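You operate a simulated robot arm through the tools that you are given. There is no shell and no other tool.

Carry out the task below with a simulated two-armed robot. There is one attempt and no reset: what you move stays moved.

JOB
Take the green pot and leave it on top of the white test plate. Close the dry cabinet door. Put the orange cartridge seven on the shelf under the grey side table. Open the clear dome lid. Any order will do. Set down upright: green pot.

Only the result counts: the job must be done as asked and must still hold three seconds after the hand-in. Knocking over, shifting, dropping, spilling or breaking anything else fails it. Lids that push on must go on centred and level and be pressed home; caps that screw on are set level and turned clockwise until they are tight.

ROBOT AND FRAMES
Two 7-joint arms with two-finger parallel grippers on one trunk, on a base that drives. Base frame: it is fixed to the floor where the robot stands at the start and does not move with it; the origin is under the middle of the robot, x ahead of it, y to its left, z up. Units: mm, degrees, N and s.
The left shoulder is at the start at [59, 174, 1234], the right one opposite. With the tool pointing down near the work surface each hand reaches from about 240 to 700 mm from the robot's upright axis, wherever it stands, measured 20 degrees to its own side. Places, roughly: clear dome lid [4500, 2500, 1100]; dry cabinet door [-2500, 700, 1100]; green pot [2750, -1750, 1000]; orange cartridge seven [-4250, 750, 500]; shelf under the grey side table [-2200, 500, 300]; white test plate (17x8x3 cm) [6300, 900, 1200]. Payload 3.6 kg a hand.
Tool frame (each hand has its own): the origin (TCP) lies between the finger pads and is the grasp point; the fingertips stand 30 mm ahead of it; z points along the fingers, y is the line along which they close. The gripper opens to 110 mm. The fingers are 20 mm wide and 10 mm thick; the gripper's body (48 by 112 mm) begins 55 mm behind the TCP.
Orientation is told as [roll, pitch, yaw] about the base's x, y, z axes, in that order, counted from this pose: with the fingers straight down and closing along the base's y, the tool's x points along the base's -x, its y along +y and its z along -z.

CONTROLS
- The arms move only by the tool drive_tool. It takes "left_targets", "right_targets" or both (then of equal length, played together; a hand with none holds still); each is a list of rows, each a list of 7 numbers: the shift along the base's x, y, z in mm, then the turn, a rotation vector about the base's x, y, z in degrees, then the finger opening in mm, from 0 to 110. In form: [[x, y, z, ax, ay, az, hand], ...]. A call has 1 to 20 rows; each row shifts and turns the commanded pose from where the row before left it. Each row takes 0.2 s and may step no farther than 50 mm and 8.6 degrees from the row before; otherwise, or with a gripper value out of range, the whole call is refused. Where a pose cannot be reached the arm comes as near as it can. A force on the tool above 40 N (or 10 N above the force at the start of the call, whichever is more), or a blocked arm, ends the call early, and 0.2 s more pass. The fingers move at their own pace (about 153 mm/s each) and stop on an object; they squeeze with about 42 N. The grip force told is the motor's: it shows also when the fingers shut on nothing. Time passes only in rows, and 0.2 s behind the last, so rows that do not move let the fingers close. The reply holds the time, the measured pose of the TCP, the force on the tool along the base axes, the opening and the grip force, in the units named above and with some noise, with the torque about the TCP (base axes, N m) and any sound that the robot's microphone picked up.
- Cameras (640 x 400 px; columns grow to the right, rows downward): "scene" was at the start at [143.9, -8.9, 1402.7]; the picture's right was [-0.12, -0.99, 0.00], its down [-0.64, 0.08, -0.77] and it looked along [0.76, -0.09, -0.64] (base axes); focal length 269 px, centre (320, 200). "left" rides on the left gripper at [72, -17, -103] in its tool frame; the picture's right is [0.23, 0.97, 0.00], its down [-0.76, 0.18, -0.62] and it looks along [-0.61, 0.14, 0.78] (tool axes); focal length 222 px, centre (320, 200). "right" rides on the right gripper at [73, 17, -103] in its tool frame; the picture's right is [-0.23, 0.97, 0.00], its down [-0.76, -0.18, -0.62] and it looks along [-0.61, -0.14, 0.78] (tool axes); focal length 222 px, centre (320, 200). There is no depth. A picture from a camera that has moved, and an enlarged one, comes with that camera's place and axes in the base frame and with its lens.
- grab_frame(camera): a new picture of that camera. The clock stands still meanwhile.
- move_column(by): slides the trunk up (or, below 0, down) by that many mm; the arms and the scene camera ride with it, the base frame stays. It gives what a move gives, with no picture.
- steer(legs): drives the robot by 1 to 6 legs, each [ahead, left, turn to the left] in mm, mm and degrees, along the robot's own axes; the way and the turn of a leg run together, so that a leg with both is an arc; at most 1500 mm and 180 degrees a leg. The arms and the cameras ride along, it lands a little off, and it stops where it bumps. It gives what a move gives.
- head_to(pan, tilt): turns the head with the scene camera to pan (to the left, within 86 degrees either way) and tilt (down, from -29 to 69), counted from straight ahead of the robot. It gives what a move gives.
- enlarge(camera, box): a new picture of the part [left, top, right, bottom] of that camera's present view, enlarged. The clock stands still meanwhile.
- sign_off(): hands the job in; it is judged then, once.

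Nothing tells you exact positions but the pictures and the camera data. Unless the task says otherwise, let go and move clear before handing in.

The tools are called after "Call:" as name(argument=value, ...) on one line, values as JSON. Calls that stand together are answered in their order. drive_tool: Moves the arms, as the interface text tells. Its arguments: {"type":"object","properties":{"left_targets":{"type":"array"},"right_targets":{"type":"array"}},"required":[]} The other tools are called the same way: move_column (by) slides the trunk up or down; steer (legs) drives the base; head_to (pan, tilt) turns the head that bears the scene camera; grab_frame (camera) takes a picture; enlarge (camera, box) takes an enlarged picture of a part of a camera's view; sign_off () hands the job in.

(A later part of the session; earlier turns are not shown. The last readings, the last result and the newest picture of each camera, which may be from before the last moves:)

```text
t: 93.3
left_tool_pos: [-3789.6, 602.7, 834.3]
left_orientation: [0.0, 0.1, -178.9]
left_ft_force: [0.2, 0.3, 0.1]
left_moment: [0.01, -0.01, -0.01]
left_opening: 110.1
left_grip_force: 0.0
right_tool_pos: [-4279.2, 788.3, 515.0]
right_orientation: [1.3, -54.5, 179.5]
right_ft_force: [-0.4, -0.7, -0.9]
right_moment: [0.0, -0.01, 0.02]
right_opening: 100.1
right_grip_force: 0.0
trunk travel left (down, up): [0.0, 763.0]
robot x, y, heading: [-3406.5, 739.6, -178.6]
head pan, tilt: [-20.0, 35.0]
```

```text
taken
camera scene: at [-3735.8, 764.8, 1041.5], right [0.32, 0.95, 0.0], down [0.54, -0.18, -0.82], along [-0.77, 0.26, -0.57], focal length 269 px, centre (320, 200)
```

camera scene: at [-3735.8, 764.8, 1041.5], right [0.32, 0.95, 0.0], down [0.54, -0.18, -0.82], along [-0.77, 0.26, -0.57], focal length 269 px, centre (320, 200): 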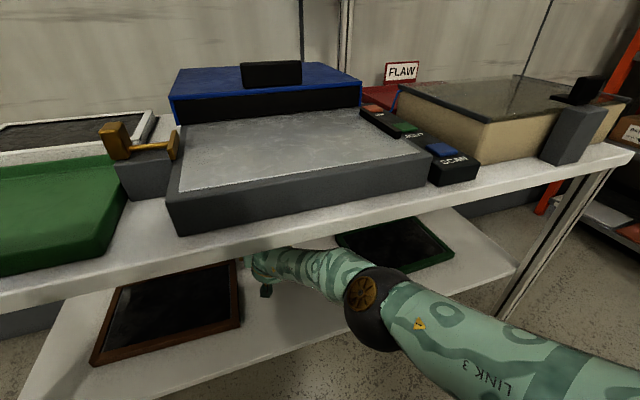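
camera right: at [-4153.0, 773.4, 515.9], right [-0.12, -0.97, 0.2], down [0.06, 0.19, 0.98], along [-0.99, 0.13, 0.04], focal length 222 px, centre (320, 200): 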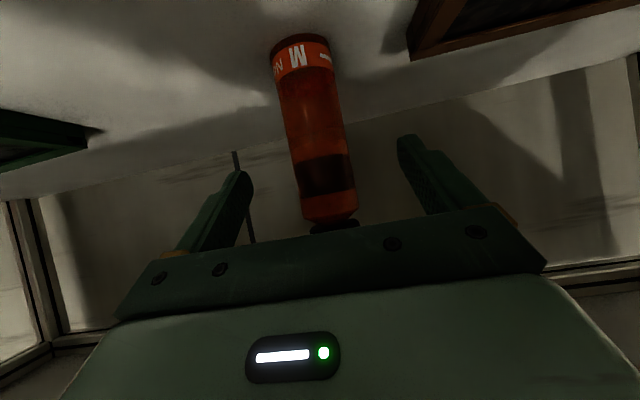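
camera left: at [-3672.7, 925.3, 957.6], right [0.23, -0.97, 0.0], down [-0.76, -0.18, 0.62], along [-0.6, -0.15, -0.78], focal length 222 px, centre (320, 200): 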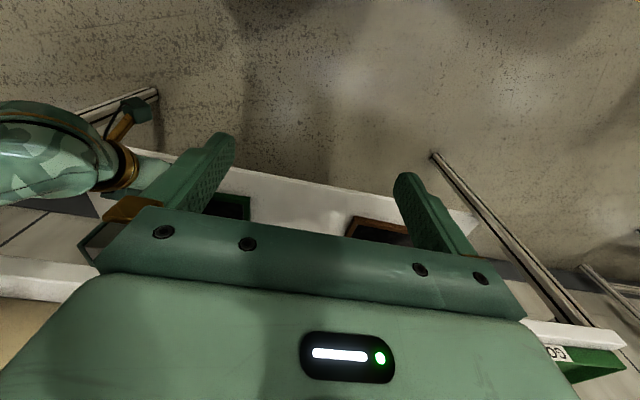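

The cartridge (centre ≈(-4339, 788)) is right between the fingers. I'll advance 60 mm and lower a bit, then close.

Call:
drive_tool(right_targets=[[-20, 0, -12, 0, 0, 0, 100], [-20, 0, -12, 0, 0, 0, 100], [-20, 0, -12, 0, 0, 0, 100]])

Call:
grab_frame(camera="right")

```text
t: 94.2
left_tool_pos: [-3788.9, 601.9, 834.3]
left_orientation: [0.0, 0.0, -178.8]
left_ft_force: [0.4, -0.6, -0.6]
left_moment: [0.01, -0.02, -0.01]
left_opening: 109.9
left_grip_force: 0.0
right_tool_pos: [-4279.3, 789.8, 514.6]
right_orientation: [1.1, -54.6, 179.6]
right_ft_force: [0.6, 0.1, -0.3]
right_moment: [-0.01, 0.0, 0.0]
right_opening: 100.0
right_grip_force: 0.0
right hand out of reach, approached as far as the arm can: row 1, 2, 3
trunk travel left (down, up): [0.0, 763.0]
robot x, y, heading: [-3404.0, 739.6, -179.1]
head pan, tilt: [-20.0, 35.0]
```

```text
taken
camera right: at [-4152.8, 773.3, 516.0], right [-0.12, -0.97, 0.2], down [0.06, 0.19, 0.98], along [-0.99, 0.13, 0.04], focal length 222 px, centre (320, 200)
```

right: 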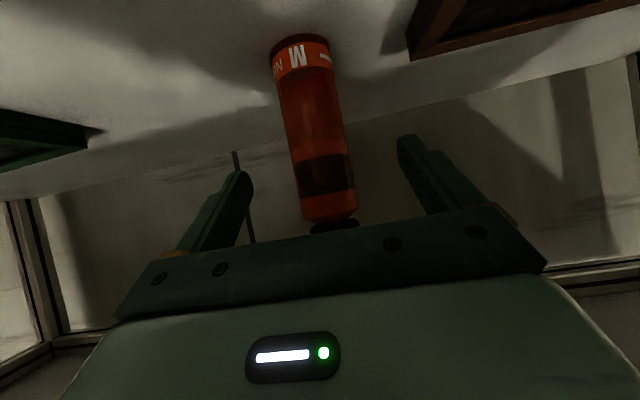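

Still at full stretch; I'll drive the base another 55 mm forward and then lower.

Call:
steer(legs=[[55, 0, 0]])

Call:
drive_tool(right_targets=[[0, 0, -12, 0, 0, 0, 100], [0, 0, -12, 0, 0, 0, 100]])

Call:
grab_frame(camera="right")

Call:
grab_frame(camera="scene")

```text
t: 95.1
left_tool_pos: [-3845.7, 601.2, 833.1]
left_orientation: [0.0, 0.3, -178.7]
left_ft_force: [-1.4, 0.8, -0.2]
left_moment: [-0.01, 0.0, 0.03]
left_opening: 110.0
left_grip_force: 0.0
right_tool_pos: [-4331.7, 786.3, 509.7]
right_orientation: [1.3, -54.0, 179.7]
right_ft_force: [-0.2, -0.2, 0.2]
right_moment: [0.0, 0.01, -0.03]
right_opening: 99.9
right_grip_force: 0.0
trunk travel left (down, up): [0.0, 763.0]
robot x, y, heading: [-3460.5, 740.5, -178.8]
head pan, tilt: [-20.0, 35.0]
```

```text
t: 95.7
left_tool_pos: [-3844.7, 600.6, 834.8]
left_orientation: [0.1, 0.1, -178.6]
left_ft_force: [-0.2, -0.2, -0.5]
left_moment: [0.03, 0.01, 0.01]
left_opening: 109.9
left_grip_force: 0.0
right_tool_pos: [-4326.3, 799.1, 489.3]
right_orientation: [1.1, -54.3, 179.9]
right_ft_force: [-0.4, -0.1, 0.0]
right_moment: [-0.06, 0.01, -0.01]
right_opening: 100.1
right_grip_force: 0.1
right hand out of reach, approached as far as the arm can: row 1, 2
trunk travel left (down, up): [0.0, 763.0]
robot x, y, heading: [-3452.6, 739.9, -178.6]
head pan, tilt: [-20.0, 35.0]
```

```text
taken
camera right: at [-4199.3, 784.2, 491.7], right [-0.12, -0.97, 0.2], down [0.06, 0.19, 0.98], along [-0.99, 0.13, 0.04], focal length 222 px, centre (320, 200)
```

right: 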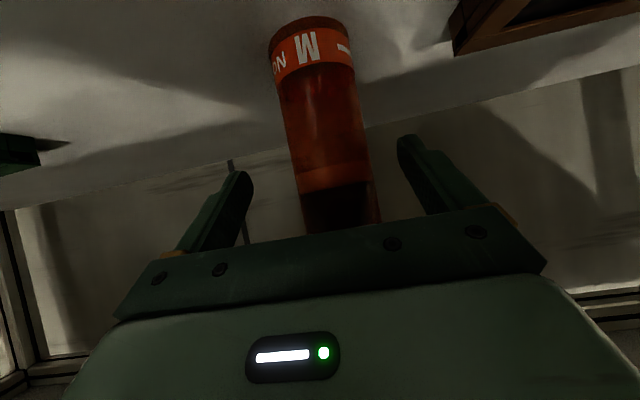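

```text
taken
camera scene: at [-3790.3, 763.5, 1041.8], right [0.32, 0.95, 0.0], down [0.54, -0.18, -0.82], along [-0.78, 0.26, -0.57], focal length 269 px, centre (320, 200)
```

scene: 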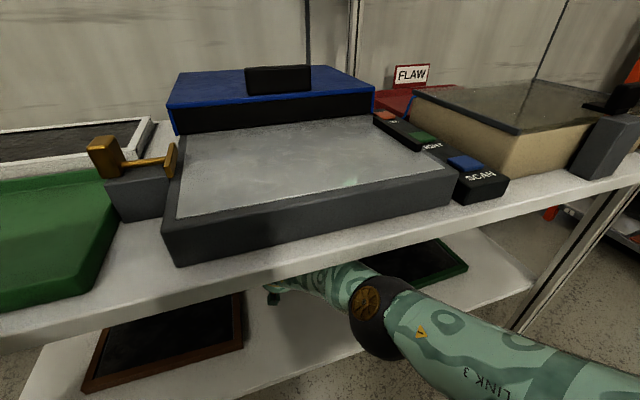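

The hand is ~11 mm right of the cartridge centre and 12 mm short. A small base nudge corrects both.

Call:
steer(legs=[[14, 11, 0]])

Call:
grab_frame(camera="right")

```text
t: 96.5
left_tool_pos: [-3858.1, 589.2, 835.4]
left_orientation: [-0.1, 0.1, -178.7]
left_ft_force: [-0.5, -0.7, -0.5]
left_moment: [-0.03, 0.02, -0.03]
left_opening: 110.0
left_grip_force: 0.1
right_tool_pos: [-4340.3, 787.9, 488.9]
right_orientation: [1.2, -54.3, 179.8]
right_ft_force: [0.5, 0.1, -0.1]
right_moment: [0.01, -0.03, -0.01]
right_opening: 100.0
right_grip_force: 0.0
trunk travel left (down, up): [0.0, 763.0]
robot x, y, heading: [-3468.0, 727.9, -178.6]
head pan, tilt: [-20.0, 35.0]
```

```text
taken
camera right: at [-4213.0, 772.2, 491.1], right [-0.12, -0.97, 0.2], down [0.06, 0.19, 0.98], along [-0.99, 0.13, 0.03], focal length 222 px, centre (320, 200)
```

right: 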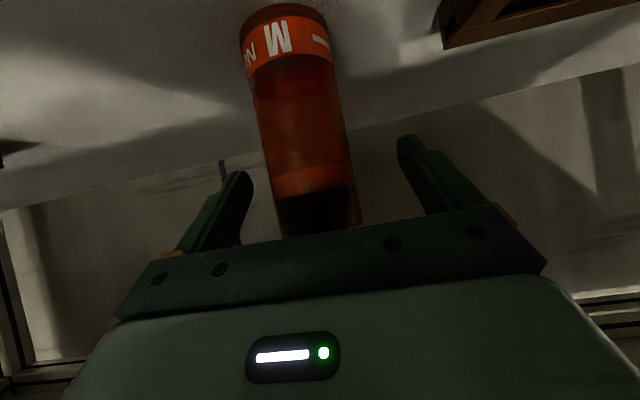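

The cartridge is centred; closing the fingers now.

Call:
drive_tool(right_targets=[[0, 0, 0, 0, 0, 0, 40], [0, 0, 0, 0, 0, 0, 20], [0, 0, 0, 0, 0, 0, 20], [0, 0, 0, 0, 0, 0, 20]])

Call:
grab_frame(camera="right")

```text
t: 97.5
left_tool_pos: [-3856.5, 588.9, 835.6]
left_orientation: [-0.1, 0.1, -178.6]
left_ft_force: [-0.3, 0.3, -0.1]
left_moment: [0.0, 0.05, 0.0]
left_opening: 110.1
left_grip_force: 0.0
right_tool_pos: [-4338.2, 786.8, 488.8]
right_orientation: [1.2, -54.3, 179.9]
right_ft_force: [0.1, 1.1, 1.9]
right_moment: [0.02, 0.03, -0.02]
right_opening: 49.0
right_grip_force: 41.3
trunk travel left (down, up): [0.0, 763.0]
robot x, y, heading: [-3470.0, 731.3, -178.7]
head pan, tilt: [-20.0, 35.0]
```

```text
taken
camera right: at [-4212.9, 772.4, 491.7], right [-0.12, -0.97, 0.2], down [0.06, 0.19, 0.98], along [-0.99, 0.13, 0.04], focal length 222 px, centre (320, 200)
```

right: 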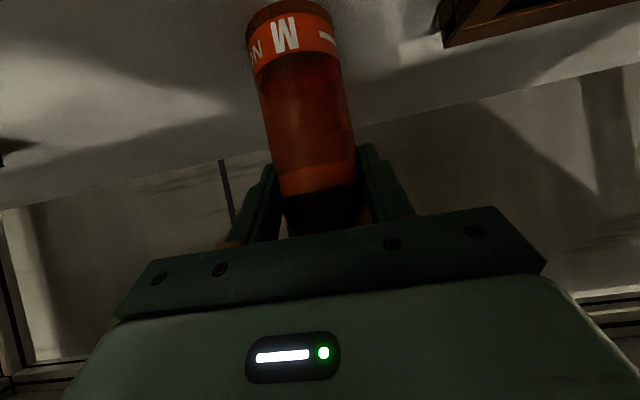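

Grip is firm (49 mm, 41 N). I'll lift 35 mm and back the base out.

Call:
drive_tool(right_targets=[[0, 0, 12, 0, 0, 0, 20], [0, 0, 12, 0, 0, 0, 20], [0, 0, 12, 0, 0, 0, 20]])

Call:
steer(legs=[[-140, 0, 0]])

Call:
grab_frame(camera="scene")

Call:
grab_frame(camera="right")

```text
t: 98.0
left_tool_pos: [-3848.1, 584.9, 836.5]
left_orientation: [-0.2, -0.2, -178.4]
left_ft_force: [0.7, 0.4, 0.3]
left_moment: [0.0, 0.02, 0.02]
left_opening: 110.0
left_grip_force: 0.0
right_tool_pos: [-4306.5, 772.5, 469.2]
right_orientation: [0.9, -51.1, -178.6]
right_ft_force: [-10.2, 4.0, 39.3]
right_moment: [0.3, 0.77, 0.01]
right_opening: 49.1
right_grip_force: 42.2
trunk travel left (down, up): [0.0, 763.0]
robot x, y, heading: [-3470.0, 727.5, -178.5]
head pan, tilt: [-20.0, 35.0]
stopped in row 2 (right hand): the force on the tool passed its limit at 62 N (the readings are from after the stop); the commanded pose is now the measured one
```

```text
t: 99.3
left_tool_pos: [-3715.1, 589.8, 836.8]
left_orientation: [0.1, 0.1, -178.6]
left_ft_force: [0.4, 0.3, -0.3]
left_moment: [-0.01, 0.0, -0.02]
left_opening: 109.9
left_grip_force: 0.0
right_tool_pos: [-4171.6, 780.0, 469.0]
right_orientation: [1.0, -51.0, -179.2]
right_ft_force: [1.7, 0.2, 3.3]
right_moment: [0.14, -0.1, -0.05]
right_opening: 49.1
right_grip_force: 41.9
trunk travel left (down, up): [0.0, 763.0]
robot x, y, heading: [-3329.9, 730.3, -178.5]
head pan, tilt: [-20.0, 35.0]
```

```text
taken
camera scene: at [-3660.7, 753.9, 1041.8], right [0.32, 0.95, 0.0], down [0.54, -0.18, -0.82], along [-0.78, 0.26, -0.57], focal length 269 px, centre (320, 200)
```

scene: 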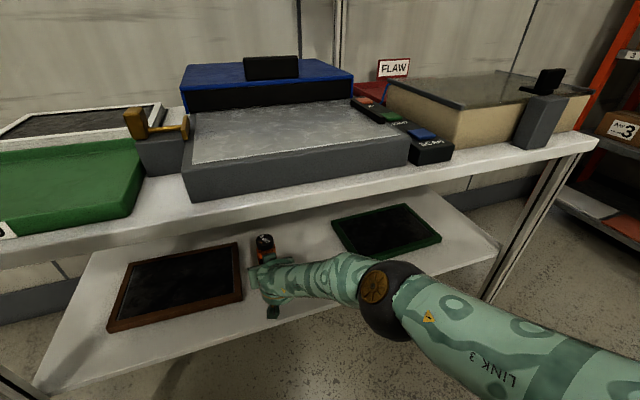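

```text
taken
camera right: at [-4045.0, 766.9, 478.6], right [-0.11, -0.98, 0.19], down [0.0, 0.19, 0.98], along [-0.99, 0.11, -0.02], focal length 222 px, centre (320, 200)
```

right: 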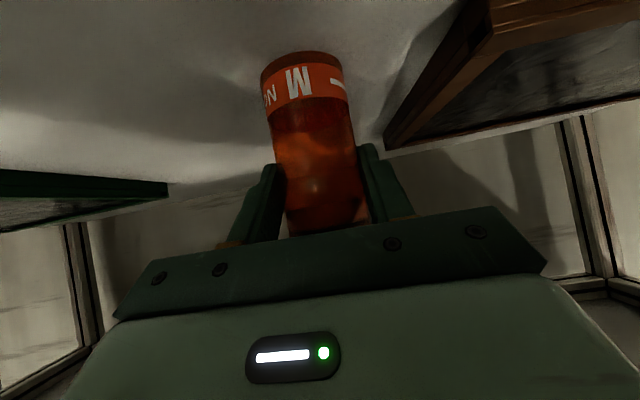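

The lift attempt misbehaved near full stretch (hand moved down and back), but the cartridge is still held upright and was only slid forward. I'll try a small, careful lift now that the arm has more slack.

Call:
drive_tool(right_targets=[[0, 0, 6, 0, 0, 0, 20]])

Call:
drive_tool(right_targets=[[0, 0, 8, 0, 0, 0, 20]])

Call:
grab_frame(camera="right")

```text
t: 99.8
left_tool_pos: [-3714.7, 591.1, 834.4]
left_orientation: [-0.1, 0.1, -178.6]
left_ft_force: [0.2, -0.1, -0.1]
left_moment: [0.01, -0.01, 0.05]
left_opening: 110.0
left_grip_force: 0.1
right_tool_pos: [-4171.7, 780.1, 474.9]
right_orientation: [1.1, -51.0, -179.1]
right_ft_force: [-0.3, 0.9, -1.3]
right_moment: [-0.03, -0.06, 0.02]
right_opening: 48.9
right_grip_force: 41.8
trunk travel left (down, up): [0.0, 763.0]
robot x, y, heading: [-3329.2, 733.6, -178.6]
head pan, tilt: [-20.0, 35.0]
```

```text
t: 100.2
left_tool_pos: [-3715.4, 590.3, 834.9]
left_orientation: [0.0, 0.1, -178.5]
left_ft_force: [-1.0, 0.7, -0.4]
left_moment: [0.03, 0.06, 0.0]
left_opening: 109.7
left_grip_force: 0.1
right_tool_pos: [-4170.5, 780.4, 481.5]
right_orientation: [1.2, -51.0, -179.2]
right_ft_force: [0.0, 0.0, -0.9]
right_moment: [0.01, -0.01, 0.01]
right_opening: 49.0
right_grip_force: 42.1
trunk travel left (down, up): [0.0, 763.0]
robot x, y, heading: [-3321.2, 730.5, -178.5]
head pan, tilt: [-20.0, 35.0]
```

```text
taken
camera right: at [-4044.2, 766.6, 491.2], right [-0.11, -0.98, 0.19], down [0.0, 0.19, 0.98], along [-0.99, 0.11, -0.02], focal length 222 px, centre (320, 200)
```

right: 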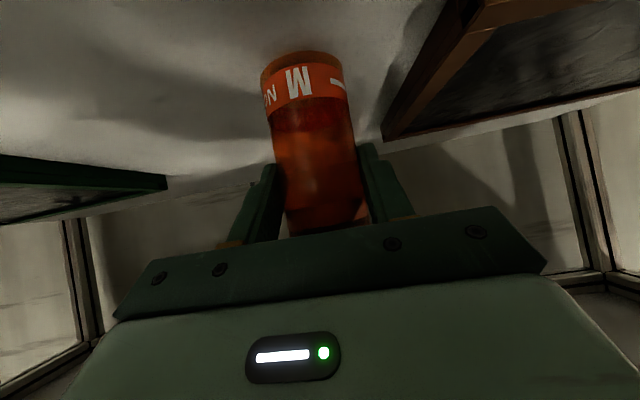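

Lifting works now. I'll raise it a bit more and pull the hand back out from under the table.

Call:
drive_tool(right_targets=[[0, 0, 10, 0, 0, 0, 20], [0, 0, 10, 0, 0, 0, 20], [15, 0, 5, 0, 0, 0, 20], [25, 0, 3, 0, 0, 0, 20], [30, 0, 3, 0, 0, 0, 20], [30, 0, 3, 0, 0, 0, 20]])

Call:
grab_frame(camera="scene")

Call:
grab_frame(camera="right")

```text
t: 101.5
left_tool_pos: [-3714.7, 590.8, 835.0]
left_orientation: [0.0, 0.2, -178.7]
left_ft_force: [0.2, 0.3, -0.3]
left_moment: [0.0, -0.01, -0.02]
left_opening: 109.9
left_grip_force: 0.1
right_tool_pos: [-4077.8, 776.5, 520.9]
right_orientation: [0.9, -50.6, -179.1]
right_ft_force: [-0.3, 0.3, -1.1]
right_moment: [-0.03, -0.02, -0.02]
right_opening: 48.8
right_grip_force: 41.8
right hand out of reach, approached as far as the arm can: row 6
trunk travel left (down, up): [0.0, 763.0]
robot x, y, heading: [-3326.2, 732.2, -179.0]
head pan, tilt: [-20.0, 35.0]
```

```text
taken
camera scene: at [-3661.2, 754.0, 1041.6], right [0.32, 0.95, 0.0], down [0.54, -0.18, -0.82], along [-0.78, 0.26, -0.57], focal length 269 px, centre (320, 200)
```

scene: 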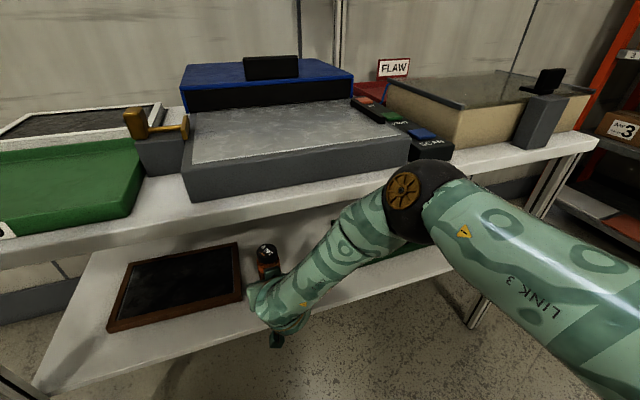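

```text
taken
camera right: at [-3951.6, 762.3, 531.3], right [-0.12, -0.98, 0.19], down [-0.01, 0.19, 0.98], along [-0.99, 0.12, -0.03], focal length 222 px, centre (320, 200)
```

right: 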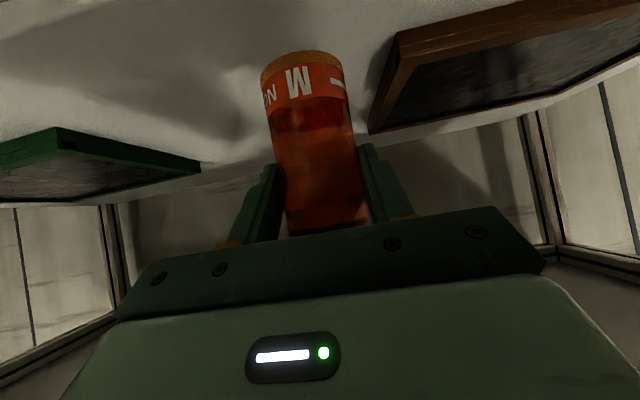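

The hand is nearly out; the elbow is close to the table edge, so I'll retract further while reducing the pitch, which gives the arm room.

Call:
drive_tool(right_targets=[[20, 0, 0, 0, -2.5, 0, 20], [25, 0, 0, 0, -2.5, 0, 20], [25, 0, 0, 0, -2.5, 0, 20], [25, 0, 0, 0, -2.5, 0, 20]])

Call:
grab_frame(camera="scene")

```text
t: 102.5
left_tool_pos: [-3715.1, 590.9, 834.8]
left_orientation: [-0.1, 0.2, -178.7]
left_ft_force: [1.0, -0.5, 0.0]
left_moment: [0.01, 0.01, 0.01]
left_opening: 110.2
left_grip_force: 0.0
right_tool_pos: [-3979.8, 776.8, 520.1]
right_orientation: [1.3, -41.0, -179.4]
right_ft_force: [-0.2, -0.3, -1.3]
right_moment: [-0.01, 0.01, 0.0]
right_opening: 49.0
right_grip_force: 41.7
trunk travel left (down, up): [0.0, 763.0]
robot x, y, heading: [-3327.3, 731.7, -178.7]
head pan, tilt: [-20.0, 35.0]
```

```text
taken
camera scene: at [-3661.2, 753.9, 1041.6], right [0.32, 0.95, 0.0], down [0.54, -0.18, -0.82], along [-0.78, 0.26, -0.57], focal length 269 px, centre (320, 200)
```

scene: 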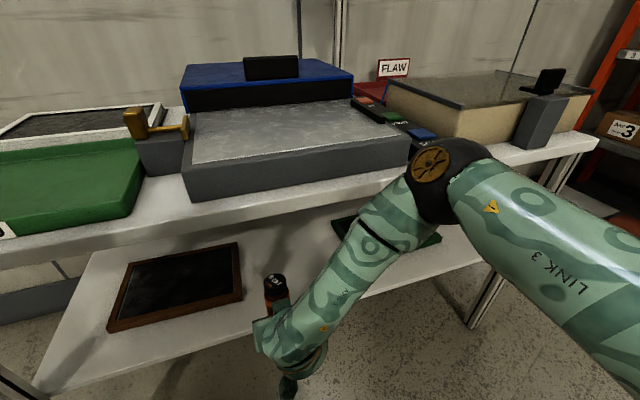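

The cartridge is out in front of the table. I'll turn right to swing everything away from the table, then drive out to the open aisle.

Call:
steer(legs=[[0, 0, -40]])

Call:
head_to(pan=0, tilt=40)

Call:
grab_frame(camera="scene")

```text
t: 104.8
left_tool_pos: [-3717.5, 869.0, 835.6]
left_orientation: [0.0, 0.1, 142.2]
left_ft_force: [0.3, 0.4, 1.0]
left_moment: [-0.01, -0.01, 0.0]
left_opening: 110.2
left_grip_force: 0.1
right_tool_pos: [-3804.8, 1178.7, 521.2]
right_orientation: [1.3, -41.0, 141.5]
right_ft_force: [-0.1, 0.2, -1.4]
right_moment: [0.02, 0.0, -0.01]
right_opening: 48.9
right_grip_force: 41.6
trunk travel left (down, up): [0.0, 763.0]
robot x, y, heading: [-3328.7, 730.4, 142.2]
head pan, tilt: [-20.0, 35.0]
```

```text
t: 105.6
left_tool_pos: [-3717.1, 867.5, 834.4]
left_orientation: [-0.1, 0.1, 142.2]
left_ft_force: [-0.2, 0.7, -0.7]
left_moment: [0.0, 0.03, -0.02]
left_opening: 110.2
left_grip_force: 0.1
right_tool_pos: [-3803.2, 1180.3, 520.3]
right_orientation: [1.3, -41.0, 141.5]
right_ft_force: [0.7, 0.6, -1.4]
right_moment: [0.01, -0.03, -0.03]
right_opening: 48.8
right_grip_force: 41.9
trunk travel left (down, up): [0.0, 763.0]
robot x, y, heading: [-3325.9, 733.1, 142.2]
head pan, tilt: [0.0, 40.0]
```

```text
taken
camera scene: at [-3592.4, 937.0, 1034.0], right [0.61, 0.79, 0.0], down [0.51, -0.4, -0.77], along [-0.6, 0.47, -0.64], focal length 269 px, centre (320, 200)
```

scene: 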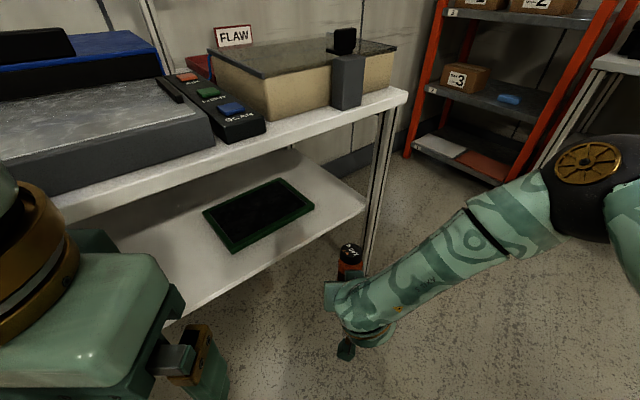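

Clear. I'll drive in stages back around the corner of the grey table to the aisle and then face its open side.

Call:
steer(legs=[[165, -213, 0], [-18, -264, 0], [0, 0, 38], [-400, -370, 0]])

Call:
grab_frame(camera="scene")

```text
t: 113.5
left_tool_pos: [-3141.6, 1432.5, 834.3]
left_orientation: [0.0, 0.1, -179.8]
left_ft_force: [0.0, -0.7, -0.4]
left_moment: [-0.01, 0.02, 0.02]
left_opening: 109.7
left_grip_force: 0.1
right_tool_pos: [-3405.1, 1624.8, 520.5]
right_orientation: [1.3, -41.1, 179.4]
right_ft_force: [-0.4, -0.1, -2.0]
right_moment: [0.0, -0.02, -0.04]
right_opening: 48.7
right_grip_force: 42.0
trunk travel left (down, up): [0.0, 763.0]
robot x, y, heading: [-2751.8, 1564.0, -179.6]
head pan, tilt: [0.0, 40.0]
```

```text
taken
camera scene: at [-3088.1, 1564.4, 1034.1], right [0.0, 1.0, 0.0], down [0.64, 0.0, -0.77], along [-0.77, 0.0, -0.64], focal length 269 px, centre (320, 200)
```

scene: 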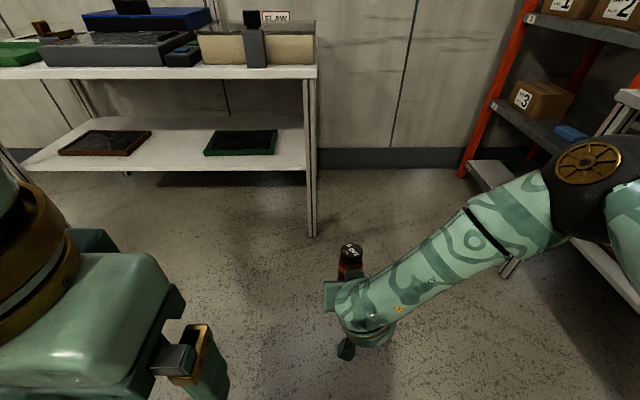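

The trays on the far shelf are undisturbed. Now turning to face the grey table.

Call:
steer(legs=[[0, 0, 89.6], [0, 130, 0]])

Call:
grab_frame(camera="scene")

Call:
grab_frame(camera="right")

```text
t: 118.5
left_tool_pos: [-2499.3, 1169.7, 834.1]
left_orientation: [0.0, 0.2, -90.8]
left_ft_force: [0.2, 0.1, -0.6]
left_moment: [0.04, 0.01, 0.02]
left_opening: 110.3
left_grip_force: 0.0
right_tool_pos: [-2695.5, 911.5, 521.1]
right_orientation: [1.3, -41.1, -91.5]
right_ft_force: [0.2, 0.0, -1.1]
right_moment: [0.01, -0.01, 0.0]
right_opening: 48.7
right_grip_force: 42.4
trunk travel left (down, up): [0.0, 763.0]
robot x, y, heading: [-2624.5, 1563.0, -90.7]
head pan, tilt: [0.0, 40.0]
```

```text
taken
camera scene: at [-2629.5, 1228.5, 1034.0], right [-1.0, 0.01, 0.0], down [0.01, 0.64, -0.77], along [-0.01, -0.77, -0.64], focal length 269 px, centre (320, 200)
```

scene: 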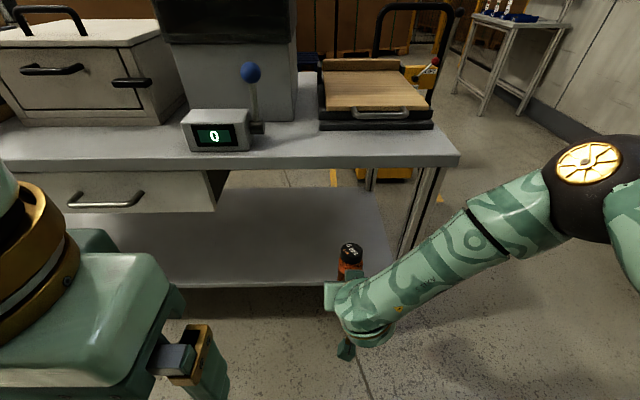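

```text
taken
camera right: at [-2677.5, 1033.2, 551.6], right [0.97, -0.18, 0.17], down [-0.2, -0.16, 0.97], along [-0.15, -0.97, -0.19], focal length 222 px, centre (320, 200)
```

right: 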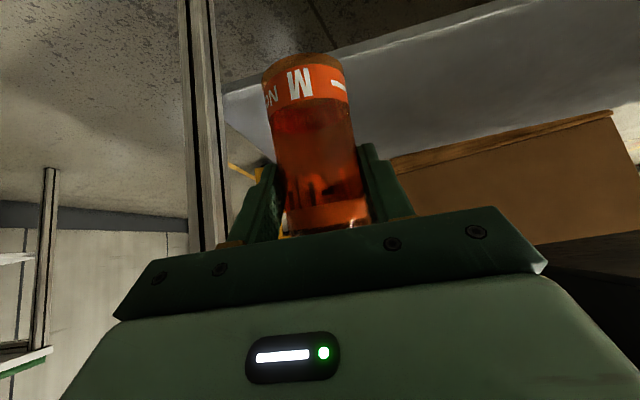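

The shelf (z≈318, front edge y≈775) is in front, clear of the drawer and leg. I'll extend the arm and restore the pitch so the cartridge is upright, above shelf height.

Call:
drive_tool(right_targets=[[0, -30, -6, -2.5, 0, 0, 20], [0, -30, -10, -2.5, 0, 0, 20], [0, -30, -12, -2.5, 0, 0, 20], [0, -30, -12, -2.5, 0, 0, 20]])

Call:
grab_frame(camera="scene")

Call:
grab_frame(camera="right")

```text
t: 119.5
left_tool_pos: [-2499.9, 1169.4, 834.2]
left_orientation: [0.0, 0.1, -90.8]
left_ft_force: [-0.6, 0.1, -0.8]
left_moment: [-0.03, -0.02, -0.02]
left_opening: 110.1
left_grip_force: 0.0
right_tool_pos: [-2696.7, 789.7, 483.8]
right_orientation: [1.6, -51.0, -91.8]
right_ft_force: [-0.2, -0.3, -1.2]
right_moment: [0.05, 0.0, -0.06]
right_opening: 48.8
right_grip_force: 42.0
trunk travel left (down, up): [0.0, 763.0]
robot x, y, heading: [-2624.9, 1566.3, -90.8]
head pan, tilt: [0.0, 40.0]
```

```text
taken
camera scene: at [-2629.9, 1228.2, 1033.9], right [-1.0, 0.01, 0.0], down [0.01, 0.64, -0.77], along [-0.01, -0.77, -0.64], focal length 269 px, centre (320, 200)
```

scene: 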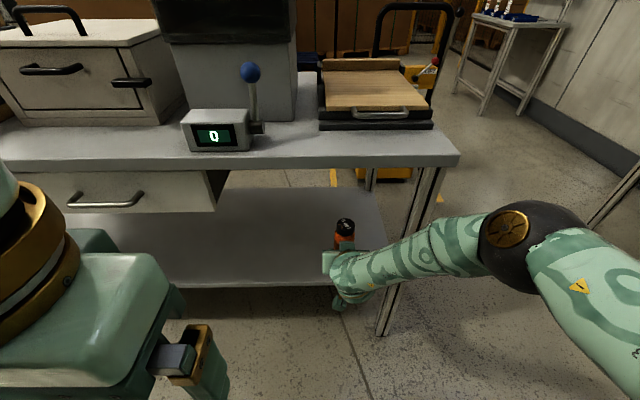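

```text
taken
camera right: at [-2677.2, 916.0, 492.4], right [0.97, -0.15, 0.19], down [-0.2, 0.01, 0.98], along [-0.15, -0.99, -0.02], focal length 222 px, centre (320, 200)
```

right: 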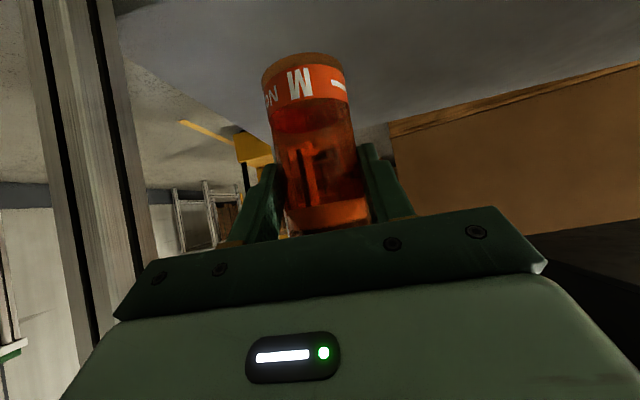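

The elbow sits forward when the arm is folded, so I'll extend further with the arm itself (elbow drops back) rather than drive in.

Call:
drive_tool(right_targets=[[0, -25, -2, 0, 0, 0, 20], [0, -25, -2, 0, 0, 0, 20], [0, -25, -2, 0, 0, 0, 20]])

Call:
grab_frame(camera="scene")

Call:
grab_frame(camera="right")

```text
t: 120.3
left_tool_pos: [-2499.2, 1169.6, 835.3]
left_orientation: [0.0, 0.0, -90.8]
left_ft_force: [0.6, 0.4, -1.0]
left_moment: [0.03, 0.0, -0.02]
left_opening: 110.4
left_grip_force: 0.0
right_tool_pos: [-2696.4, 716.6, 475.0]
right_orientation: [1.7, -51.0, -91.9]
right_ft_force: [0.1, -0.3, -1.0]
right_moment: [0.05, -0.02, 0.01]
right_opening: 48.7
right_grip_force: 42.5
trunk travel left (down, up): [0.0, 763.0]
robot x, y, heading: [-2624.1, 1561.9, -90.9]
head pan, tilt: [0.0, 40.0]
```

```text
taken
camera scene: at [-2629.8, 1228.4, 1033.9], right [-1.0, 0.01, 0.0], down [0.01, 0.64, -0.77], along [-0.01, -0.77, -0.64], focal length 269 px, centre (320, 200)
```

scene: 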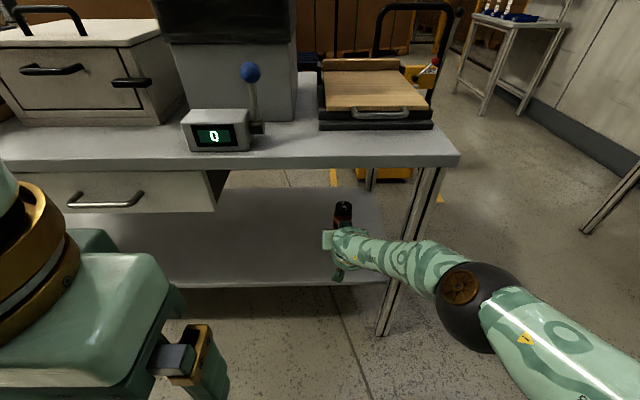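

```text
taken
camera right: at [-2679.3, 842.0, 485.2], right [0.97, -0.15, 0.2], down [-0.2, 0.01, 0.98], along [-0.15, -0.99, -0.02], focal length 222 px, centre (320, 200)
```

right: 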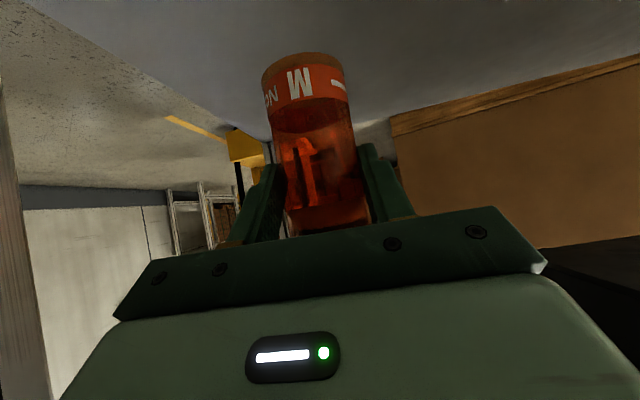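

The elbow dropped clear of the table edge. I'll drive forward ~50 mm and then lower slowly onto the shelf.

Call:
steer(legs=[[55, 0, 0]])

Call:
drive_tool(right_targets=[[0, 0, -10, 0, 0, 0, 20], [0, 0, -10, 0, 0, 0, 20], [0, 0, -10, 0, 0, 0, 20]])

Call:
grab_frame(camera="right")

Call:
grab_frame(camera="scene")

```text
t: 121.3
left_tool_pos: [-2499.5, 1115.5, 833.5]
left_orientation: [0.0, 0.2, -90.6]
left_ft_force: [0.6, -1.8, -0.6]
left_moment: [0.03, 0.02, 0.02]
left_opening: 110.0
left_grip_force: 0.0
right_tool_pos: [-2696.8, 661.0, 473.8]
right_orientation: [1.7, -50.9, -91.8]
right_ft_force: [-0.1, -0.4, -1.9]
right_moment: [-0.01, 0.01, -0.02]
right_opening: 48.7
right_grip_force: 42.2
trunk travel left (down, up): [0.0, 763.0]
robot x, y, heading: [-2624.2, 1509.2, -90.7]
head pan, tilt: [0.0, 40.0]
```

```text
t: 122.1
left_tool_pos: [-2499.6, 1116.3, 834.3]
left_orientation: [-0.1, 0.1, -90.8]
left_ft_force: [0.0, -0.8, -0.2]
left_moment: [-0.01, 0.03, 0.03]
left_opening: 110.0
left_grip_force: 0.1
right_tool_pos: [-2710.8, 670.2, 444.1]
right_orientation: [1.7, -51.0, -91.7]
right_ft_force: [-0.4, -0.1, -2.4]
right_moment: [0.02, 0.01, 0.02]
right_opening: 48.8
right_grip_force: 41.6
right hand out of reach, approached as far as the arm can: row 2, 3
trunk travel left (down, up): [0.0, 763.0]
robot x, y, heading: [-2625.4, 1509.9, -90.9]
head pan, tilt: [0.0, 40.0]
```

```text
taken
camera right: at [-2693.6, 795.8, 453.3], right [0.97, -0.15, 0.19], down [-0.2, 0.01, 0.98], along [-0.15, -0.99, -0.02], focal length 222 px, centre (320, 200)
```

right: 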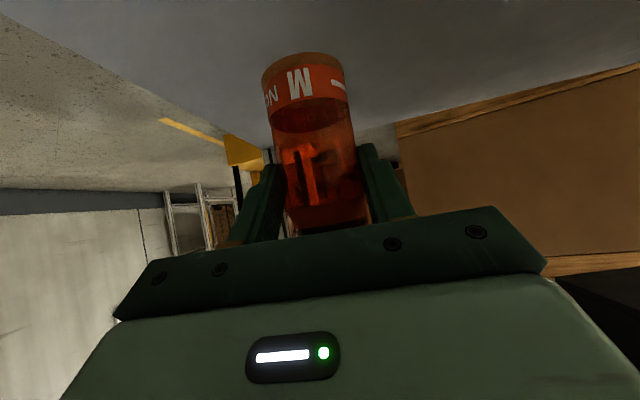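

```text
taken
camera scene: at [-2630.2, 1173.3, 1033.9], right [-1.0, 0.01, 0.0], down [0.01, 0.64, -0.77], along [-0.01, -0.77, -0.64], focal length 269 px, centre (320, 200)
```

scene: 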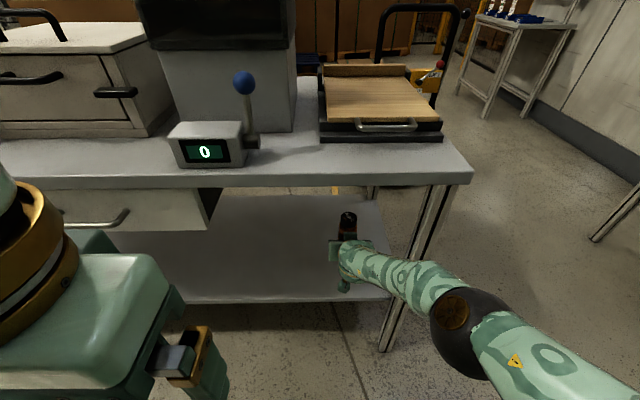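

The arm is at its limit again; I'll pull the hand back 50 mm, drive 70 mm closer, and then lower further.

Call:
drive_tool(right_targets=[[0, 25, 0, 0, 0, 0, 20], [0, 25, 0, 0, 0, 0, 20]])

Call:
steer(legs=[[70, 0, 0]])

Call:
drive_tool(right_targets=[[0, 0, -10, 0, 0, 0, 20], [0, 0, -10, 0, 0, 0, 20]])

Call:
grab_frame(camera="scene")

Call:
grab_frame(camera="right")

```text
t: 122.7
left_tool_pos: [-2500.2, 1115.0, 835.7]
left_orientation: [-0.1, 0.1, -90.8]
left_ft_force: [1.0, 0.2, 0.1]
left_moment: [0.01, 0.02, -0.01]
left_opening: 109.9
left_grip_force: 0.1
right_tool_pos: [-2711.1, 718.8, 443.9]
right_orientation: [1.7, -51.1, -91.6]
right_ft_force: [0.3, 0.1, -0.8]
right_moment: [0.01, -0.01, -0.01]
right_opening: 48.9
right_grip_force: 42.0
trunk travel left (down, up): [0.0, 763.0]
robot x, y, heading: [-2624.8, 1508.9, -90.6]
head pan, tilt: [0.0, 40.0]
```

```text
t: 123.7
left_tool_pos: [-2501.5, 1044.3, 834.5]
left_orientation: [0.0, 0.2, -90.7]
left_ft_force: [-0.5, -0.3, -1.3]
left_moment: [0.05, 0.0, 0.01]
left_opening: 110.1
left_grip_force: 0.0
right_tool_pos: [-2713.8, 648.2, 443.8]
right_orientation: [1.7, -50.9, -91.6]
right_ft_force: [-0.4, 0.2, -1.5]
right_moment: [-0.04, 0.0, -0.01]
right_opening: 48.7
right_grip_force: 41.7
trunk travel left (down, up): [0.0, 763.0]
robot x, y, heading: [-2627.3, 1437.0, -90.7]
head pan, tilt: [0.0, 40.0]
```

```text
t: 124.3
left_tool_pos: [-2500.5, 1045.3, 835.7]
left_orientation: [0.0, 0.1, -90.7]
left_ft_force: [0.5, -0.3, 0.5]
left_moment: [-0.03, -0.02, 0.0]
left_opening: 110.0
left_grip_force: 0.1
right_tool_pos: [-2713.0, 649.6, 423.7]
right_orientation: [1.6, -50.9, -91.6]
right_ft_force: [-0.6, 0.3, -1.5]
right_moment: [0.04, 0.0, -0.03]
right_opening: 48.7
right_grip_force: 41.5
trunk travel left (down, up): [0.0, 763.0]
robot x, y, heading: [-2628.1, 1438.6, -90.8]
head pan, tilt: [0.0, 40.0]
```

```text
taken
camera scene: at [-2631.1, 1103.3, 1034.0], right [-1.0, 0.01, 0.0], down [0.01, 0.64, -0.77], along [-0.01, -0.77, -0.64], focal length 269 px, centre (320, 200)
```

scene: 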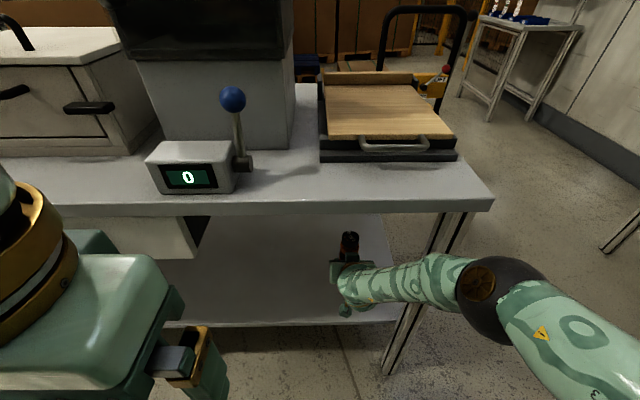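

```text
taken
camera right: at [-2695.8, 775.4, 432.3], right [0.97, -0.15, 0.19], down [-0.2, 0.01, 0.98], along [-0.15, -0.99, -0.02], focal length 222 px, centre (320, 200)
```

right: 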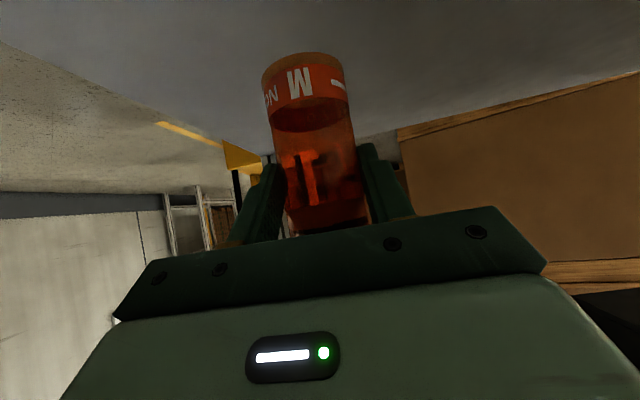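

Clearances look fine. I'll keep lowering in small steps until the base touches the shelf.

Call:
drive_tool(right_targets=[[0, 0, -8, 0, 0, 0, 20], [0, 0, -8, 0, 0, 0, 20], [0, 0, -6, 0, 0, 0, 20]])

Call:
drive_tool(right_targets=[[0, 0, -5, 0, 0, 0, 20], [0, 0, -5, 0, 0, 0, 20]])

Call:
grab_frame(camera="right")

Call:
grab_frame(camera="scene")

```text
t: 125.1
left_tool_pos: [-2501.3, 1046.2, 835.6]
left_orientation: [-0.2, 0.0, -90.7]
left_ft_force: [0.2, -0.3, -0.1]
left_moment: [0.01, 0.04, 0.02]
left_opening: 109.6
left_grip_force: 0.0
right_tool_pos: [-2713.2, 649.0, 401.3]
right_orientation: [1.6, -51.0, -91.9]
right_ft_force: [0.3, -0.5, -1.2]
right_moment: [-0.01, 0.0, 0.01]
right_opening: 48.8
right_grip_force: 42.2
trunk travel left (down, up): [0.0, 763.0]
robot x, y, heading: [-2627.0, 1435.9, -90.7]
head pan, tilt: [0.0, 40.0]
```

```text
t: 125.7
left_tool_pos: [-2500.4, 1045.8, 834.9]
left_orientation: [0.0, 0.1, -90.7]
left_ft_force: [0.3, -0.4, -0.2]
left_moment: [0.01, -0.01, -0.04]
left_opening: 110.1
left_grip_force: 0.1
right_tool_pos: [-2713.3, 648.0, 392.7]
right_orientation: [1.7, -51.0, -91.8]
right_ft_force: [0.2, 0.1, -1.1]
right_moment: [-0.01, -0.01, 0.02]
right_opening: 48.9
right_grip_force: 42.1
trunk travel left (down, up): [0.0, 763.0]
robot x, y, heading: [-2626.9, 1436.2, -91.0]
head pan, tilt: [0.0, 40.0]
```

```text
taken
camera right: at [-2695.2, 774.2, 401.6], right [0.97, -0.15, 0.2], down [-0.2, 0.01, 0.98], along [-0.15, -0.99, -0.02], focal length 222 px, centre (320, 200)
```

right: 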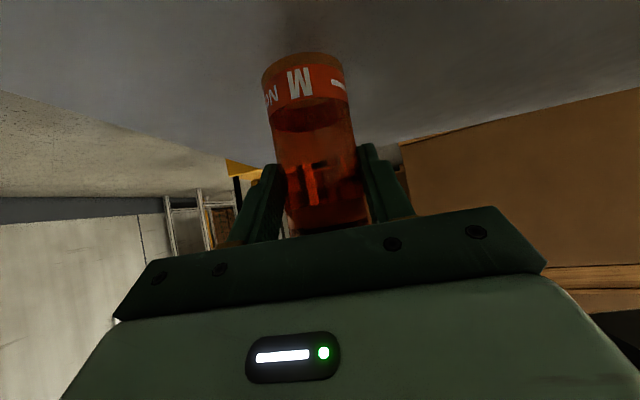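

```text
taken
camera scene: at [-2631.1, 1103.3, 1034.0], right [-1.0, 0.01, 0.0], down [0.01, 0.64, -0.77], along [-0.01, -0.77, -0.64], focal length 269 px, centre (320, 200)
```

scene: 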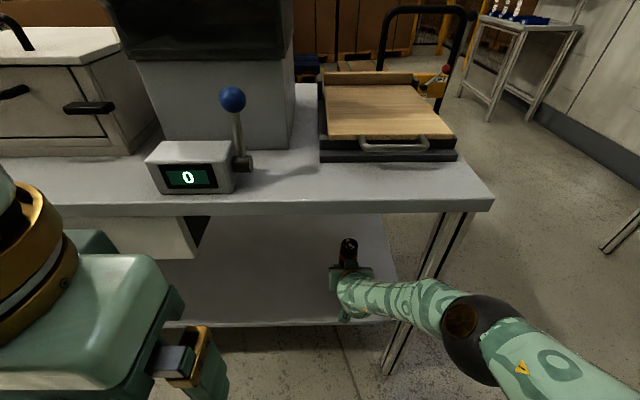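

No contact yet; continuing to lower in 5 mm steps.

Call:
drive_tool(right_targets=[[0, 0, -5, 0, 0, 0, 20], [0, 0, -5, 0, 0, 0, 20]])

Call:
drive_tool(right_targets=[[0, 0, -5, 0, 0, 0, 20]])

Call:
grab_frame(camera="right")

```text
t: 126.3
left_tool_pos: [-2500.2, 1044.8, 834.2]
left_orientation: [0.0, 0.1, -90.7]
left_ft_force: [0.3, 0.0, 0.4]
left_moment: [0.02, 0.0, -0.01]
left_opening: 109.9
left_grip_force: 0.1
right_tool_pos: [-2712.9, 648.2, 382.2]
right_orientation: [1.7, -50.9, -91.7]
right_ft_force: [1.3, -0.2, -1.4]
right_moment: [0.04, 0.01, -0.03]
right_opening: 48.8
right_grip_force: 42.4
trunk travel left (down, up): [0.0, 763.0]
robot x, y, heading: [-2621.7, 1441.5, -90.9]
head pan, tilt: [0.0, 40.0]
```

```text
t: 126.7
left_tool_pos: [-2501.8, 1045.7, 836.4]
left_orientation: [-0.1, 0.2, -90.7]
left_ft_force: [0.4, -0.5, -0.1]
left_moment: [-0.03, 0.0, 0.01]
left_opening: 110.0
left_grip_force: 0.1
right_tool_pos: [-2714.4, 650.7, 376.8]
right_orientation: [1.7, -50.9, -91.8]
right_ft_force: [0.3, 0.4, -1.0]
right_moment: [0.04, -0.01, -0.01]
right_opening: 48.7
right_grip_force: 41.7
trunk travel left (down, up): [0.0, 763.0]
robot x, y, heading: [-2627.1, 1439.5, -90.7]
head pan, tilt: [0.0, 40.0]
```

```text
taken
camera right: at [-2696.5, 776.2, 386.3], right [0.97, -0.15, 0.19], down [-0.2, 0.01, 0.98], along [-0.15, -0.99, -0.02], focal length 222 px, centre (320, 200)
```

right: 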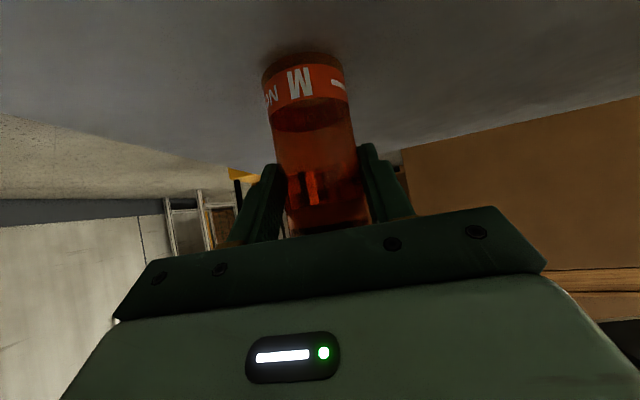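

The base's contact shadow is very near. A few more millimetres.

Call:
drive_tool(right_targets=[[0, 0, -3, 0, 0, 0, 20]])

Call:
drive_tool(right_targets=[[0, 0, -3, 0, 0, 0, 20]])

Call:
drive_tool(right_targets=[[0, 0, -3, 0, 0, 0, 20]])

Call:
enlarge(camera="right", box=[220, 20, 400, 140])

```text
t: 127.1
left_tool_pos: [-2500.5, 1045.7, 835.8]
left_orientation: [-0.1, 0.2, -90.7]
left_ft_force: [-0.6, 0.4, 0.4]
left_moment: [0.02, -0.05, 0.02]
left_opening: 110.0
left_grip_force: 0.0
right_tool_pos: [-2713.4, 651.5, 372.7]
right_orientation: [1.6, -51.0, -91.7]
right_ft_force: [-0.6, -0.2, -1.7]
right_moment: [0.01, 0.03, 0.0]
right_opening: 48.7
right_grip_force: 41.9
trunk travel left (down, up): [0.0, 763.0]
robot x, y, heading: [-2623.9, 1437.2, -90.7]
head pan, tilt: [0.0, 40.0]
```

```text
t: 127.5
left_tool_pos: [-2500.9, 1045.9, 835.3]
left_orientation: [-0.1, 0.2, -90.7]
left_ft_force: [-0.3, -0.1, 0.6]
left_moment: [-0.02, 0.01, -0.02]
left_opening: 109.6
left_grip_force: 0.2
right_tool_pos: [-2716.3, 651.1, 371.0]
right_orientation: [1.8, -51.0, -91.6]
right_ft_force: [0.4, -0.4, -1.7]
right_moment: [-0.01, 0.02, -0.01]
right_opening: 48.8
right_grip_force: 42.5
trunk travel left (down, up): [0.0, 763.0]
robot x, y, heading: [-2626.8, 1438.0, -90.5]
head pan, tilt: [0.0, 40.0]
```

```text
t: 127.9
left_tool_pos: [-2501.4, 1045.6, 835.0]
left_orientation: [0.0, 0.1, -90.8]
left_ft_force: [0.0, 0.6, -0.8]
left_moment: [0.01, 0.01, -0.03]
left_opening: 109.9
left_grip_force: 0.1
right_tool_pos: [-2716.3, 650.6, 372.6]
right_orientation: [1.7, -51.0, -91.7]
right_ft_force: [0.6, 0.0, -1.0]
right_moment: [0.02, -0.01, 0.03]
right_opening: 49.0
right_grip_force: 42.0
right hand out of reach, approached as far as the arm can: row 1
trunk travel left (down, up): [0.0, 763.0]
robot x, y, heading: [-2625.6, 1436.1, -91.0]
head pan, tilt: [0.0, 40.0]
```

```text
3.33 times, centred on (310, 80) of right
camera zoom: at [-2697.9, 776.5, 381.4], right [0.97, -0.15, 0.19], down [-0.2, 0.01, 0.98], along [-0.15, -0.99, -0.02], focal length 740 px, centre (353, 600)
```

zoom: 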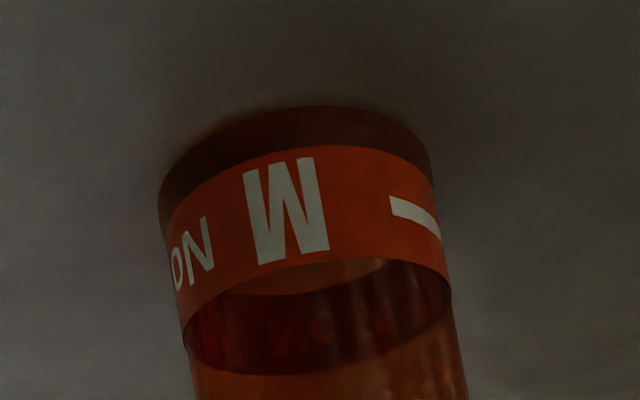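

The arm hit its downward limit. I'll pull the hand back ~25 mm to regain reach and lower a little more.

Call:
drive_tool(right_targets=[[0, 15, 3, 0, 0, 0, 20], [0, 15, 0, 0, 0, 0, 20], [0, 0, -3, 0, 0, 0, 20]])

Call:
drive_tool(right_targets=[[0, 0, -4, 0, 0, 0, 20]])

Call:
enlarge(camera="right", box=[220, 20, 400, 140])

```text
t: 128.7
left_tool_pos: [-2500.3, 1047.9, 836.2]
left_orientation: [0.0, -0.2, -90.8]
left_ft_force: [-0.4, -1.0, -0.6]
left_moment: [0.0, 0.02, 0.0]
left_opening: 109.9
left_grip_force: 0.0
right_tool_pos: [-2709.3, 664.3, 369.5]
right_orientation: [1.5, -51.5, -91.8]
right_ft_force: [-2.4, 5.1, 23.5]
right_moment: [0.27, 0.77, -0.08]
right_opening: 48.8
right_grip_force: 41.9
right hand out of reach, approached as far as the arm can: row 1, 2
trunk travel left (down, up): [0.0, 763.0]
robot x, y, heading: [-2627.1, 1439.4, -90.9]
head pan, tilt: [0.0, 40.0]
```

```text
t: 129.3
left_tool_pos: [-2500.9, 1047.4, 836.1]
left_orientation: [0.0, 0.0, -90.8]
left_ft_force: [0.3, 0.0, -0.4]
left_moment: [-0.04, -0.02, -0.01]
left_opening: 110.0
left_grip_force: 0.0
right_tool_pos: [-2707.9, 661.5, 369.5]
right_orientation: [1.5, -52.0, -91.8]
right_ft_force: [2.5, -2.7, 19.4]
right_moment: [-0.2, 0.28, 0.01]
right_opening: 49.2
right_grip_force: 41.7
trunk travel left (down, up): [0.0, 763.0]
robot x, y, heading: [-2624.1, 1438.3, -91.1]
head pan, tilt: [0.0, 40.0]
stopped in row 1 (right hand): the force on the tool passed its limit at 41 N (the readings are from after the stop); the commanded pose is now the measured one
```

```text
3.33 times, centred on (310, 80) of right
camera zoom: at [-2690.3, 787.2, 376.3], right [0.97, -0.15, 0.19], down [-0.19, 0.02, 0.98], along [-0.15, -0.99, -0.01], focal length 740 px, centre (353, 600)
```

zoom: 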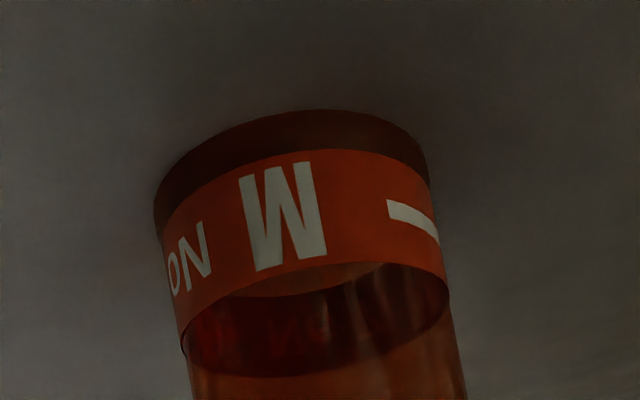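

Firm contact with the shelf (≈20 N upward). I'll relieve slightly and open the fingers.

Call:
drive_tool(right_targets=[[0, 0, 1, 0, 0, 0, 20], [0, 0, 0, 0, 0, 0, 56], [0, 0, 0, 0, 0, 0, 70], [0, 0, 0, 0, 0, 0, 100], [0, 0, 0, 0, 0, 0, 100]])

Call:
grab_frame(camera="right")

Call:
grab_frame(camera="scene")

```text
t: 130.5
left_tool_pos: [-2501.0, 1046.3, 834.9]
left_orientation: [-0.1, 0.1, -90.8]
left_ft_force: [0.0, -0.9, -0.8]
left_moment: [-0.02, 0.01, 0.05]
left_opening: 110.0
left_grip_force: 0.1
right_tool_pos: [-2708.5, 664.9, 365.0]
right_orientation: [1.6, -51.4, -91.8]
right_ft_force: [-0.8, -0.4, 0.2]
right_moment: [-0.01, -0.02, 0.02]
right_opening: 99.8
right_grip_force: 0.1
trunk travel left (down, up): [0.0, 763.0]
robot x, y, heading: [-2624.6, 1435.6, -90.9]
head pan, tilt: [0.0, 40.0]
```

```text
taken
camera right: at [-2690.4, 790.2, 373.6], right [0.97, -0.15, 0.19], down [-0.19, 0.01, 0.98], along [-0.15, -0.99, -0.02], focal length 222 px, centre (320, 200)
```

right: 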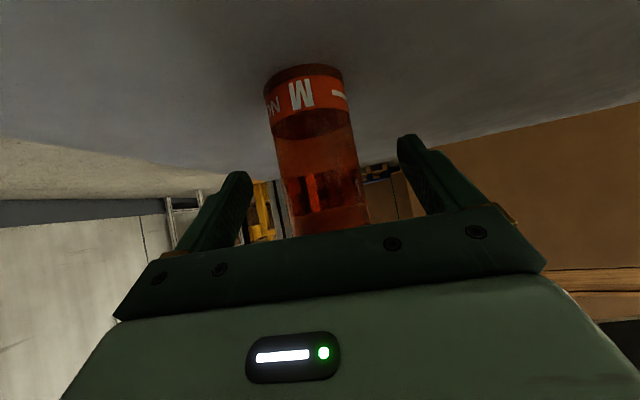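

```text
taken
camera scene: at [-2631.3, 1103.6, 1034.1], right [-1.0, 0.01, 0.0], down [0.01, 0.64, -0.77], along [-0.01, -0.77, -0.64], focal length 269 px, centre (320, 200)
```

scene: 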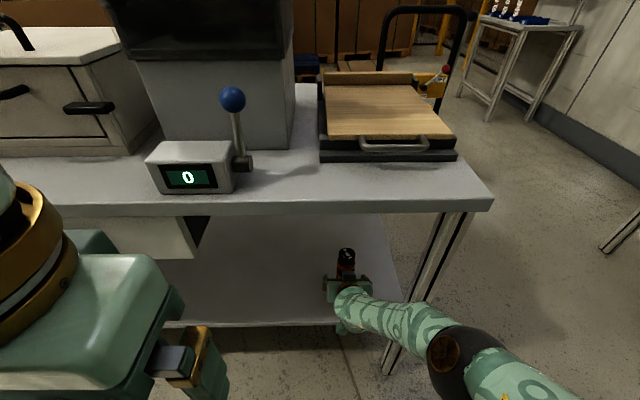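

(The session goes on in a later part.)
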